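You operate a simulated robot arm through the tools that you are given. There is no shell and no other tool. Be economical: measure what you need, move in short steps, check, and stop when the job is done.

The job below is to be done with a simulated robot arm. You get a single attempt, and the scene is never put back.

Task
Take the green box and put it on the blue cover.

It is judged by the outcome, as a careful person would: the job done as asked, and still so three seconds after it is handed in. It fails if anything else is knocked over, pushed out of place, dropped, spilled or broken. Lids that push on must go on centred and level and be pressed home; caps that screw on are set level and turned clockwise until they are tight.

Robot
A 7-joint arm with a two-finger parallel gripper, fixed in place. Base frame: the origin is at the foot of the arm, x ahead of it, y to its left, z up; the work surface is at about z = 0. Units: m, degrees, N and s.
With the tool pointing down near the work surface it reaches from about 0.22 to 0.58 m from the base axis. Its first joint turns from -66.0 to 66.0 degrees. Payload 2.5 kg.
The tool frame sits at the grasp point between the pads (the TCP): z along the fingers, y along the line on which they close. The tips reach 0.023 m beyond it. The gripper opens to 0.094 m. The fingers are 0.038 m wide and 0.01 m thick; the gripper's body (0.054 by 0.096 m) begins 0.039 m behind the TCP.
Orientation is that of the tool frame in the base frame, as [roll, pitch, yaw] about the fixed x, y, z axes, in that order (R = Rz(yaw) Ry(pitch) Rx(roll)). With the fingers straight down and closing along the base's y, the tool's x points along the base's -x, its y along +y and its z along -z.

Tools
- The arm moves only by the tool send_rows. Its argument "targets" is a list of rows, each a list of 3 entries, a list of its own where there are three numbers: the shift along the tool's x, y, z in units of 200 mm (1.0 is 200 mm), then the turn, a rotation vector about the tool's x, y, z in units of 60 degrees (1.0 is 60 degrees), then the gripper command, from -1 (shut) to 1 (fully open), values between in proportion. In form: [[[dx, dy, dz], [wx, wy, wz], claw], ...]. A call has 1 to 20 rows; each row is the pose to reach, as a shift and turn from the pose commanded when the call began, along the tool's axes at that moment. A call with a number of a shift or a turn outside -1 to 1 is refused whole. Rows are played at 5 a second. More than 0.05 m and 8.6 degrees between two rows, or a gripper value outside its range, and nothing of the call is played. A pose out of reach is approached as far as the arm can. The call stops where the force on the tool passes 40 N (or 10 N more than at its start, if that is more) or the arm is blocked; 0.2 s more then pass. The fingers move at their own pace (about 0.108 m/s each) and stop on an object; they squeeze with about 27 N. The grip force told is the motor's: it shows also when the fingers shut on nothing. Time passes only in rows, and 0.2 s behind the last, so rows that repeat a pose let the fingers close. It gives the time, the measured TCP pose, the force on the tool (base axes), the opening and the grip force at its end, in the units of the frame above (readings bear some noise).
- Cameras (640 x 400 px; columns grow to the right, rows downward): "scene" is fixed at [0.1096, -0.4085, 0.5393]; the picture's right is [0.88, -0.47, 0.00], its down [-0.27, -0.50, -0.83] and it looks along [0.39, 0.73, -0.56] (base axes); focal length 347 px, centre (320, 200). "wrist" rides on the gripper at [-0.039, 0, -0.044] in the tool frame; the picture's right is [0.00, -1.00, 0.00], its down [0.97, 0.00, -0.24] and it looks along [0.24, 0.00, 0.97] (tool axes); focal length 218 px, centre (320, 200). There is no depth. A picture from a camera that has moved, and an enlarged one, comes with that camera's place and axes in the base frame and with its lens. The place of the scene camera against the robot may be out by one fixed shift of up to 0.012 m in any direction.
- snapshot(camera): a new picture of that camera. No time passes.
- enlarge(camera, box): a new picture of the part [left, top, right, bottom] of that camera's present view, enlarged. No time passes.
- job_done(): hands the job in; it is judged then, once.

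Go step by step. Nothing tells you positions but the pictures and the camera data: compare them with the known pose of the tool, close in by small moves and look again before you grip or let go. The budget is 90 turns and 46 pictures, counting those below and the enlarged ones. Unless the task says otherwise, let go and move clear before handing in, and close with one line.

The tools are called after "Request:" by a JSON object that holds its "name" and its "arguments". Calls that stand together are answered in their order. send_rows: Moves the arm, as the interface text tells. Its arguments: {"type":"object","properties":{"targets":{"type":"array"}},"required":["targets"]} The other tools are called the same way: snapshot (camera) takes a picture; enlarge (camera, box) takes an enlarged picture of a part of a camera's view; job_done () hands the job in.

At the start:

```text
time: 0.0
tcp_pos: [0.3651, 0.2672, 0.3006]
ee_rot: [180.0, 0.0, -179.9]
ft_force: [0.2, 0.6, 0.0]
finger_gap: 0.0939
grasp_force: 0.1
```

scene: 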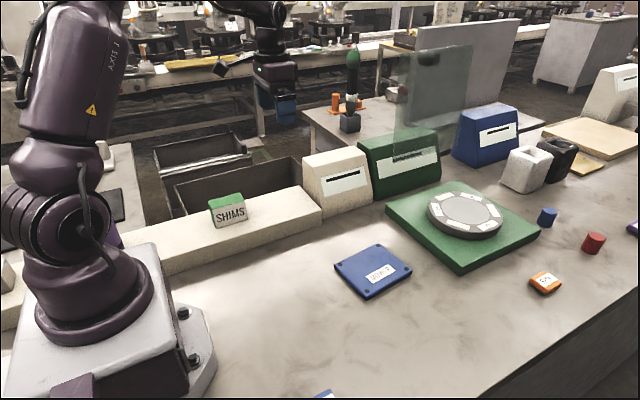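
wrist: 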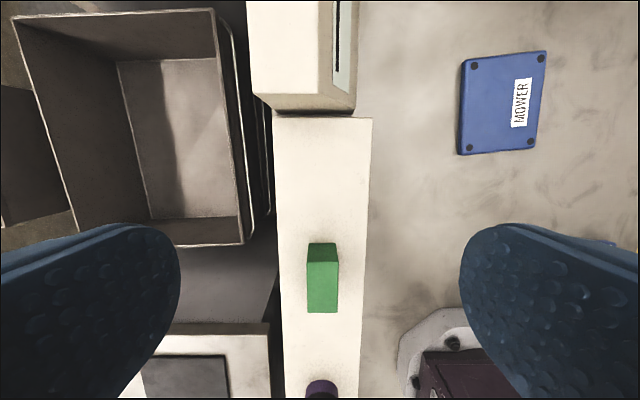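

The green SHIMS box sits on the pale ledge at about (0.227, 0.264, 0.07), and the blue cover lies at about (0.455, 0.0, 0.01). I'll look closer at both.

Request:
{"name": "enlarge", "arguments": {"camera": "scene", "box": [140, 160, 300, 260]}}

Request:
{"name": "enlarge", "arguments": {"camera": "wrist", "box": [240, 220, 400, 320]}}

Request:
{"name": "enlarge", "arguments": {"camera": "scene", "box": [300, 220, 460, 320]}}

```text
4.00 times, centred on (220, 210) of scene
camera zoom: at [0.1096, -0.4085, 0.5393], right [0.88, -0.47, 0.0], down [-0.27, -0.5, -0.83], along [0.39, 0.73, -0.56], focal length 1387 px, centre (720, 160)
```

zoom: 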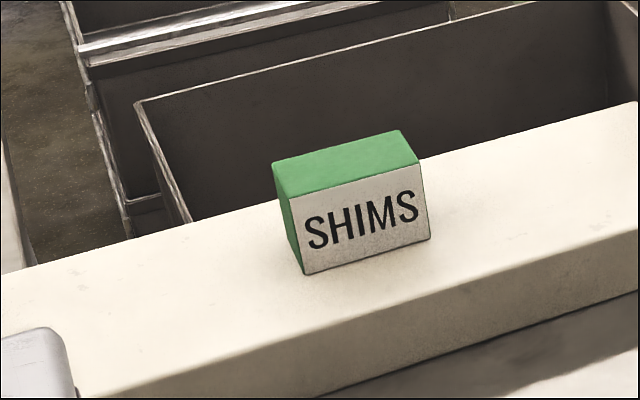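

```text
4.00 times, centred on (320, 270) of wrist
camera zoom: at [0.4042, 0.2673, 0.3441], right [0.0, -1.0, 0.0], down [-0.97, 0.0, 0.24], along [-0.24, 0.0, -0.97], focal length 873 px, centre (320, -80)
```

zoom: 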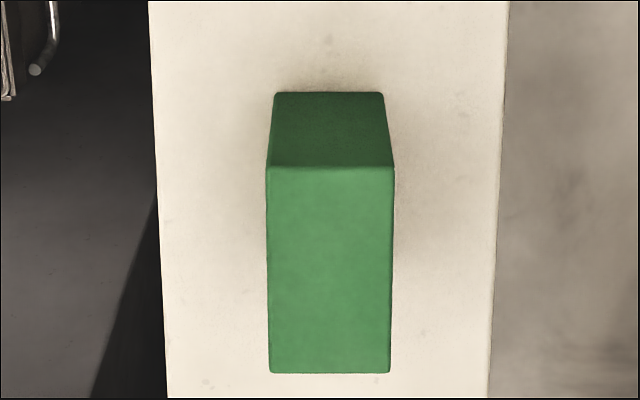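

```text
4.00 times, centred on (380, 270) of scene
camera zoom: at [0.1096, -0.4085, 0.5393], right [0.88, -0.47, 0.0], down [-0.27, -0.5, -0.83], along [0.39, 0.73, -0.56], focal length 1387 px, centre (80, -80)
```

zoom: 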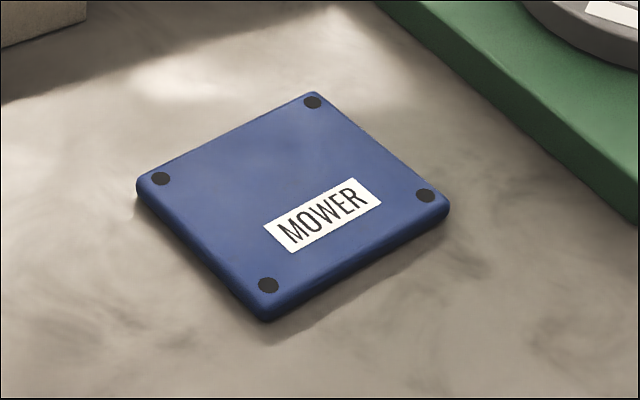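

The box is about 0.075 × 0.039 × 0.052 m, with its long side along x, so closing along y suits it. I'll move above it, stay high, and look again.

Request:
{"name": "send_rows", "arguments": {"targets": [[[0.14, 0, 0.1], [0, 0, 0], 1], [[0.28, 0, 0.2], [0, 0, 0], 1], [[0.42, -0.005, 0.3], [0, 0, 0], 1], [[0.56, -0.01, 0.4], [0, 0, 0], 1], [[0.695, -0.015, 0.5], [0, 0, 0], 1], [[0.695, -0.015, 0.5], [0, 0, 0], 1]]}}

Request:
{"name": "snapshot", "arguments": {"camera": "wrist"}}

Request:
{"name": "snapshot", "arguments": {"camera": "scene"}}

```text
time: 1.4
tcp_pos: [0.226, 0.2653, 0.1997]
ee_rot: [180.0, 0.0, 180.0]
ft_force: [1.1, 0.4, 0.1]
finger_gap: 0.0939
grasp_force: 0.1
```

```text
40 pictures are left
camera wrist: at [0.2652, 0.265, 0.2439], right [0.0, -1.0, 0.0], down [-0.97, 0.0, 0.24], along [-0.24, 0.0, -0.97], focal length 218 px, centre (320, 200)
```

wrist: 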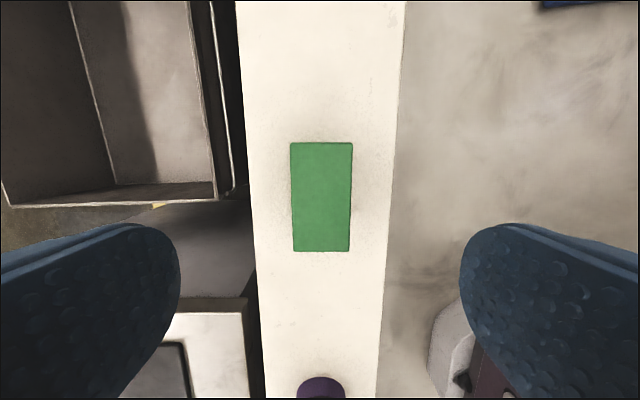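

```text
39 pictures are left
```

scene: 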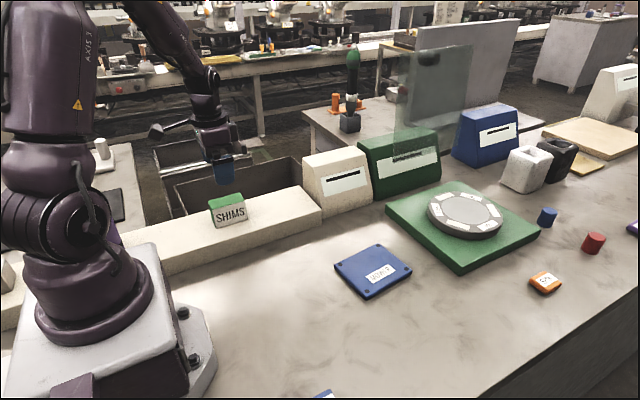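

Comparing the two wrist views puts the box top at z≈0.105, the ledge at about 0.055, and the box centre at (0.231, 0.264). I'll go down to TCP z≈0.086 with the fingers open.

Request:
{"name": "send_rows", "arguments": {"targets": [[[-0.025, -0.006, 0.15], [0, 0, 0], 1], [[-0.025, -0.006, 0.3], [0, 0, 0], 1], [[-0.025, -0.006, 0.42], [0, 0, 0], 1], [[-0.025, -0.006, 0.5], [0, 0, 0], 1], [[-0.025, -0.006, 0.568], [0, 0, 0], 1], [[-0.025, -0.006, 0.568], [0, 0, 0], 1]]}}

Request:
{"name": "snapshot", "arguments": {"camera": "wrist"}}

Request:
{"name": "enlarge", "arguments": {"camera": "scene", "box": [140, 160, 300, 260]}}

```text
time: 2.8
tcp_pos: [0.2318, 0.2653, 0.0856]
ee_rot: [180.0, 0.0, -179.9]
ft_force: [-0.1, -0.6, -0.4]
finger_gap: 0.0939
grasp_force: 0.1
```

```text
38 pictures are left
camera wrist: at [0.2704, 0.2633, 0.13], right [0.0, -1.0, 0.0], down [-0.97, 0.0, 0.24], along [-0.24, 0.0, -0.97], focal length 218 px, centre (320, 200)
```

wrist: 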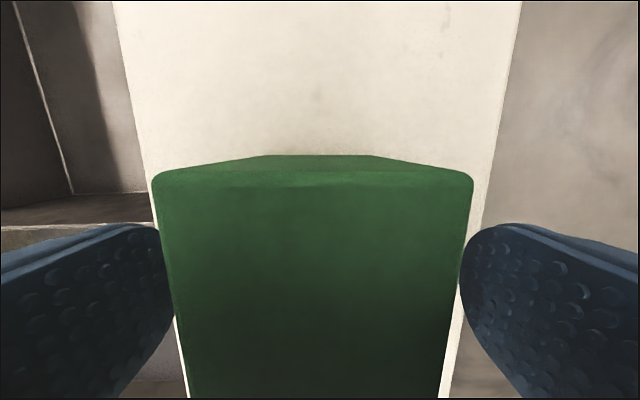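

```text
4.00 times, centred on (220, 210) of scene
camera zoom: at [0.1096, -0.4085, 0.5393], right [0.88, -0.47, 0.0], down [-0.27, -0.5, -0.83], along [0.39, 0.73, -0.56], focal length 1387 px, centre (720, 160)
```

zoom: 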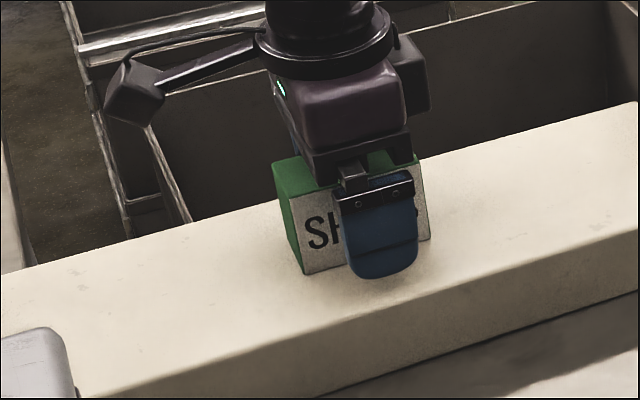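

The box sits centred between the open fingers, and the finger is in line with its middle along x. I'll close now.

Request:
{"name": "send_rows", "arguments": {"targets": [[[0, 0, 0], [0, 0, 0], 0.3], [[0, 0, 0], [0, 0, 0], -0.2], [[0, 0, 0], [0, 0, 0], -0.6], [[0, 0, 0], [0, 0, 0], -1], [[0, 0, 0], [0, 0, 0], -1]]}}

```text
time: 4.0
tcp_pos: [0.2327, 0.2636, 0.0867]
ee_rot: [-180.0, 0.0, -180.0]
ft_force: [0.7, 0.0, -0.4]
finger_gap: 0.0397
grasp_force: 27.2
```

The fingers have gripped the box at a 0.040 m gap. I'll lift it straight up and check.

Request:
{"name": "send_rows", "arguments": {"targets": [[[0, 0, -0.08], [0, 0, 0], -1], [[0, 0, -0.22], [0, 0, 0], -1], [[0, 0, -0.4], [0, 0, 0], -1], [[0, 0, -0.6], [0, 0, 0], -1], [[0, 0, -0.6], [0, 0, 0], -1]]}}

Request:
{"name": "snapshot", "arguments": {"camera": "scene"}}

```text
time: 5.2
tcp_pos: [0.2323, 0.264, 0.2065]
ee_rot: [-180.0, 0.0, 180.0]
ft_force: [0.4, -0.4, -1.0]
finger_gap: 0.0398
grasp_force: 26.9
```

```text
36 pictures are left
```

scene: 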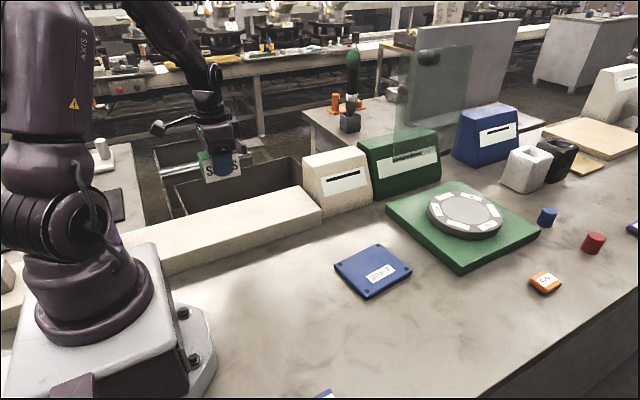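

The box is held level. I'll carry it diagonally to above the cover in two legs, then look with the wrist camera.

Request:
{"name": "send_rows", "arguments": {"targets": [[[-0.114, -0.13, 0], [0, 0, 0], -1], [[-0.228, -0.26, 0], [0, 0, 0], -1], [[-0.342, -0.39, 0], [0, 0, 0], -1], [[-0.456, -0.52, 0], [0, 0, 0], -1], [[-0.57, -0.65, 0], [0, 0, 0], -1]]}}

Request:
{"name": "snapshot", "arguments": {"camera": "wrist"}}

```text
time: 6.4
tcp_pos: [0.3455, 0.1335, 0.2065]
ee_rot: [180.0, 0.0, -179.9]
ft_force: [0.6, 0.9, -1.8]
finger_gap: 0.0396
grasp_force: 27.0
```

```text
35 pictures are left
camera wrist: at [0.3846, 0.1327, 0.25], right [0.0, -1.0, 0.0], down [-0.97, 0.0, 0.24], along [-0.24, 0.0, -0.97], focal length 218 px, centre (320, 200)
```

wrist: 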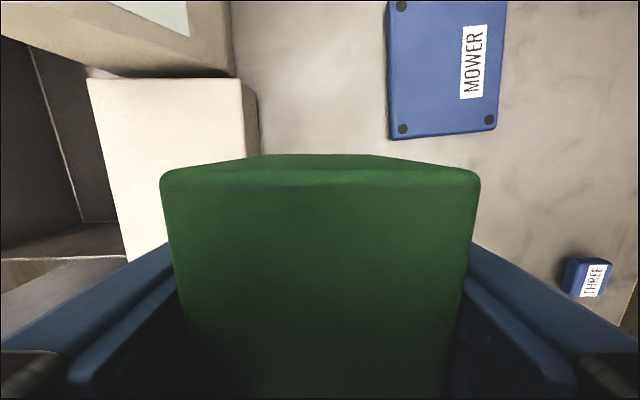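

The cover's centre works out to about (0.461, 0.007), top near z 0.012, turned about 4°. I'll go above it, matching that turn, and lower partway.

Request:
{"name": "send_rows", "arguments": {"targets": [[[-0.116, -0.126, 0], [0, 0, -0.013], -1], [[-0.233, -0.253, 0], [0, 0, -0.026], -1], [[-0.35, -0.38, 0], [0, 0, -0.04], -1], [[-0.466, -0.506, 0], [0, 0, -0.053], -1], [[-0.5825, -0.6325, 0], [0, 0, -0.067], -1], [[-0.5825, -0.6325, 0.2], [0, 0, -0.067], -1], [[-0.5825, -0.6325, 0.4], [0, 0, -0.067], -1], [[-0.5825, -0.6325, 0.5], [0, 0, -0.067], -1], [[-0.5825, -0.6325, 0.5], [0, 0, -0.067], -1]]}}

Request:
{"name": "snapshot", "arguments": {"camera": "wrist"}}

Request:
{"name": "enlarge", "arguments": {"camera": "scene", "box": [300, 200, 460, 300]}}

```text
time: 8.4
tcp_pos: [0.4625, 0.0065, 0.1062]
ee_rot: [179.9, -0.1, -176.0]
ft_force: [-0.1, 0.4, -1.2]
finger_gap: 0.0396
grasp_force: 26.9
```

```text
34 pictures are left
camera wrist: at [0.5009, 0.0092, 0.1505], right [0.07, -1.0, 0.0], down [-0.97, -0.07, 0.24], along [-0.24, -0.02, -0.97], focal length 218 px, centre (320, 200)
```

wrist: 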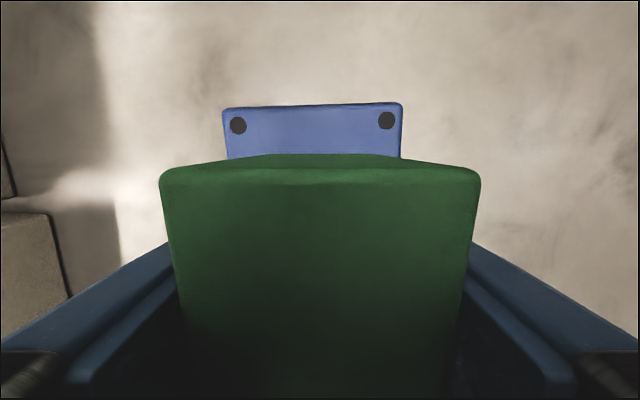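

```text
4.00 times, centred on (380, 250) of scene
camera zoom: at [0.1096, -0.4085, 0.5393], right [0.88, -0.47, 0.0], down [-0.27, -0.5, -0.83], along [0.39, 0.73, -0.56], focal length 1387 px, centre (80, 0)
```

zoom: 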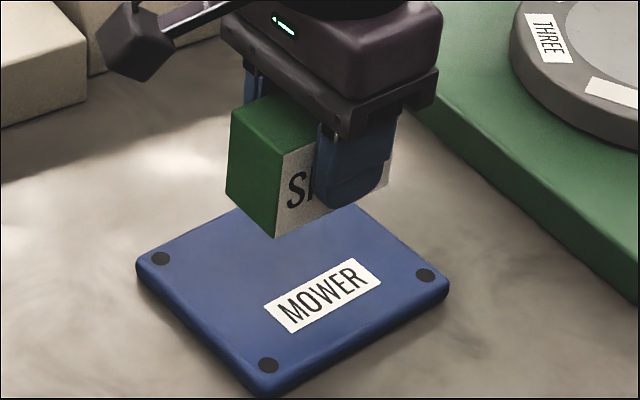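

The cover's centre is about 4 mm further to +y. I'll correct that and lower to just above the expected contact height of TCP z≈0.044.

Request:
{"name": "send_rows", "arguments": {"targets": [[[0.005, 0.018, 0.1], [0, 0, 0], -1], [[0.005, 0.018, 0.18], [0, 0, 0], -1], [[0.005, 0.018, 0.24], [0, 0, 0], -1], [[0.005, 0.018, 0.28], [0, 0, 0], -1], [[0.005, 0.018, 0.28], [0, 0, 0], -1]]}}

Request:
{"name": "enlarge", "arguments": {"camera": "scene", "box": [320, 220, 430, 300]}}

Request:
{"name": "snapshot", "arguments": {"camera": "wrist"}}

```text
time: 9.6
tcp_pos: [0.4604, 0.0109, 0.0502]
ee_rot: [180.0, 0.0, -176.0]
ft_force: [-0.3, 0.3, 0.3]
finger_gap: 0.0396
grasp_force: 27.3
```

```text
5.00 times, centred on (375, 260) of scene
camera zoom: at [0.1096, -0.4085, 0.5393], right [0.88, -0.47, 0.0], down [-0.27, -0.5, -0.83], along [0.39, 0.73, -0.56], focal length 1733 px, centre (45, -100)
```

zoom: 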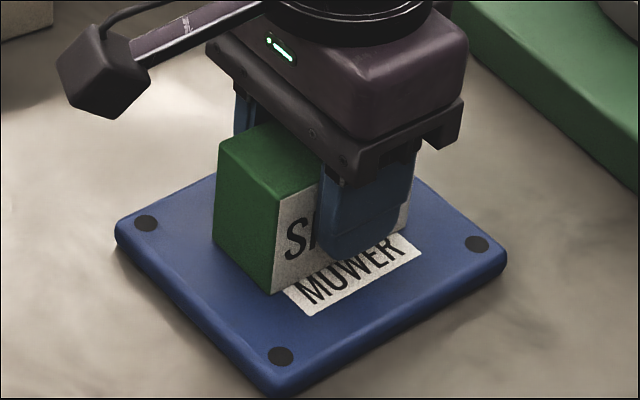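

```text
31 pictures are left
camera wrist: at [0.4998, 0.0126, 0.0941], right [0.07, -1.0, 0.0], down [-0.97, -0.07, 0.24], along [-0.24, -0.02, -0.97], focal length 218 px, centre (320, 200)
```

wrist: 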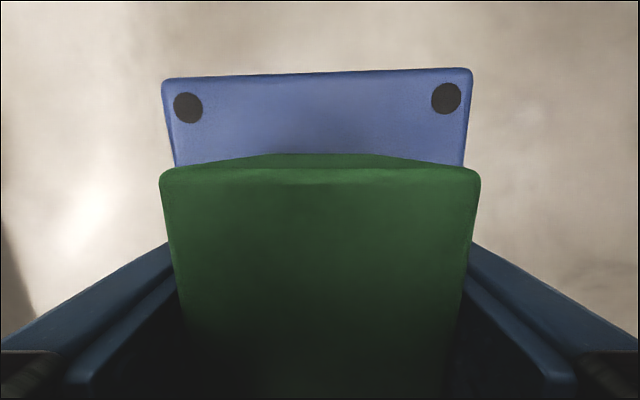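

The box is a few millimetres above the cover and centred. I'll lower in 1 mm steps and watch for contact force.

Request:
{"name": "send_rows", "arguments": {"targets": [[[0, 0, 0.005], [0, 0, 0], -1], [[0, 0, 0.01], [0, 0, 0], -1], [[0, 0, 0.015], [0, 0, 0], -1], [[0, 0, 0.02], [0, 0, 0], -1], [[0, 0, 0.025], [0, 0, 0], -1]]}}

```text
time: 10.8
tcp_pos: [0.4623, 0.0104, 0.0476]
ee_rot: [179.9, 0.5, -176.0]
ft_force: [2.5, -0.4, 27.9]
finger_gap: 0.0401
grasp_force: 26.8
```

The box touched the cover at about TCP z 0.048, with 28 N on the tool. I'll back off about 2 mm to ease the force before letting go.

Request:
{"name": "send_rows", "arguments": {"targets": [[[0, 0, -0.005], [0, 0, 0], -1], [[0, 0, -0.009], [0, 0, 0], -1], [[0, 0, -0.009], [0, 0, 0], -1]]}}

Request:
{"name": "enlarge", "arguments": {"camera": "scene", "box": [320, 220, 430, 300]}}

```text
time: 11.6
tcp_pos: [0.4608, 0.0112, 0.0471]
ee_rot: [180.0, 0.0, -176.0]
ft_force: [4.1, 0.0, 12.9]
finger_gap: 0.0394
grasp_force: 27.6
```

```text
5.00 times, centred on (375, 260) of scene
camera zoom: at [0.1095, -0.4085, 0.5393], right [0.88, -0.47, 0.0], down [-0.27, -0.5, -0.83], along [0.39, 0.73, -0.56], focal length 1733 px, centre (45, -100)
```

zoom: 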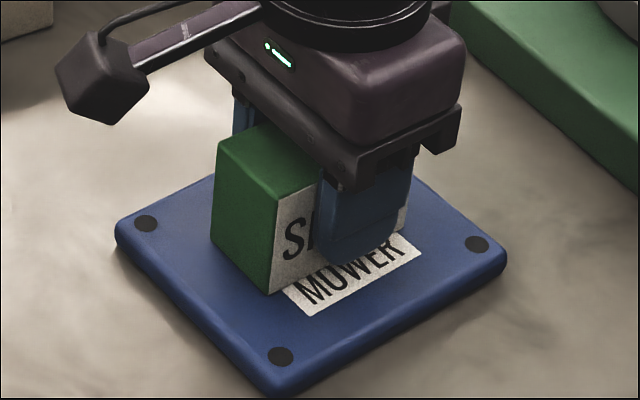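

The box rests flat on the cover with about 13 N left, and the fingertips are clear of the cover. I'll ease slightly more, open, and then rise.

Request:
{"name": "send_rows", "arguments": {"targets": [[[0, 0, -0.003], [0, 0, 0], -1], [[0, 0, -0.003], [0, 0, 0], -0.1], [[0, 0, -0.003], [0, 0, 0], 0.3], [[0, 0, -0.003], [0, 0, 0], 0.8], [[0, 0, -0.003], [0, 0, 0], 0.8]]}}

Request:
{"name": "snapshot", "arguments": {"camera": "wrist"}}

```text
time: 12.8
tcp_pos: [0.46, 0.0111, 0.0475]
ee_rot: [180.0, 0.1, -176.1]
ft_force: [0.1, -0.1, 0.0]
finger_gap: 0.0844
grasp_force: 0.0
```

```text
29 pictures are left
camera wrist: at [0.4994, 0.0128, 0.0917], right [0.07, -1.0, 0.0], down [-0.97, -0.07, 0.24], along [-0.24, -0.02, -0.97], focal length 218 px, centre (320, 200)
```

wrist: 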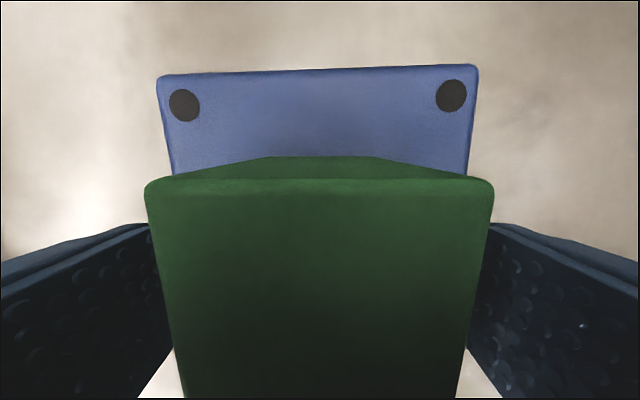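

The fingers are open and free on both sides, and the box stands on the cover. I'll go straight up and do a last check.

Request:
{"name": "send_rows", "arguments": {"targets": [[[0, 0, -0.08], [0, 0, 0], 0.8], [[0, 0, -0.25], [0, 0, 0], 0.8], [[0, 0, -0.45], [0, 0, 0], 0.8], [[0, 0, -0.65], [0, 0, 0], 0.8], [[0, 0, -0.8], [0, 0, 0], 0.8], [[0, 0, -0.8], [0, 0, 0], 0.8]]}}

Request:
{"name": "snapshot", "arguments": {"camera": "scene"}}

Request:
{"name": "snapshot", "arguments": {"camera": "wrist"}}

```text
time: 14.2
tcp_pos: [0.4604, 0.0128, 0.2095]
ee_rot: [180.0, 0.1, -176.0]
ft_force: [0.2, 0.0, -0.4]
finger_gap: 0.0845
grasp_force: 0.0
```

```text
28 pictures are left
```

scene: 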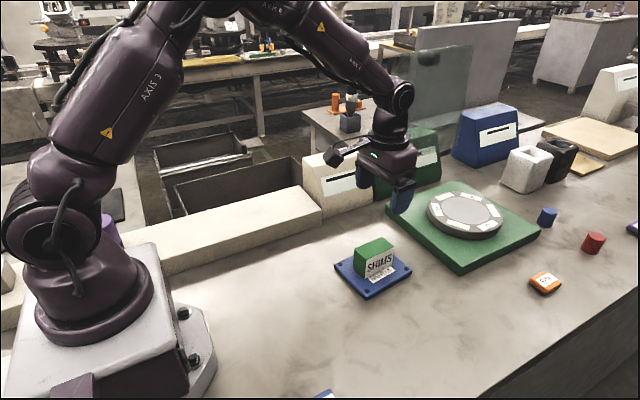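

```text
27 pictures are left
camera wrist: at [0.4994, 0.0128, 0.2524], right [0.07, -1.0, 0.0], down [-0.97, -0.07, 0.24], along [-0.24, -0.02, -0.97], focal length 218 px, centre (320, 200)
```

wrist: 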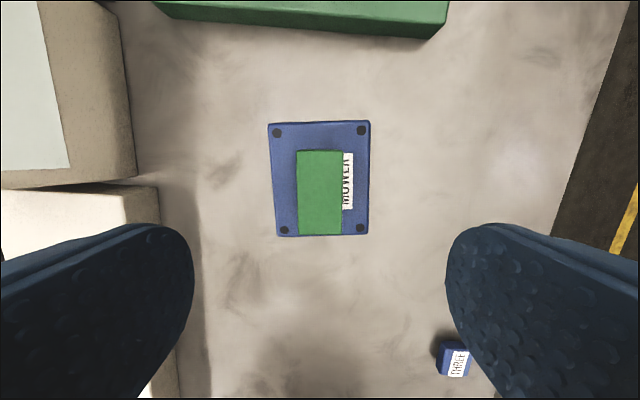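

The green box stands upright and centred on the blue cover, the gripper is clear, and nothing else has moved. I'll hand it in.

Request:
{"name": "job_done", "arguments": {}}

```text
The job is handed in.
```

The green box is resting upright and centred on the blue cover, with the gripper clear of it, and the job is handed in.
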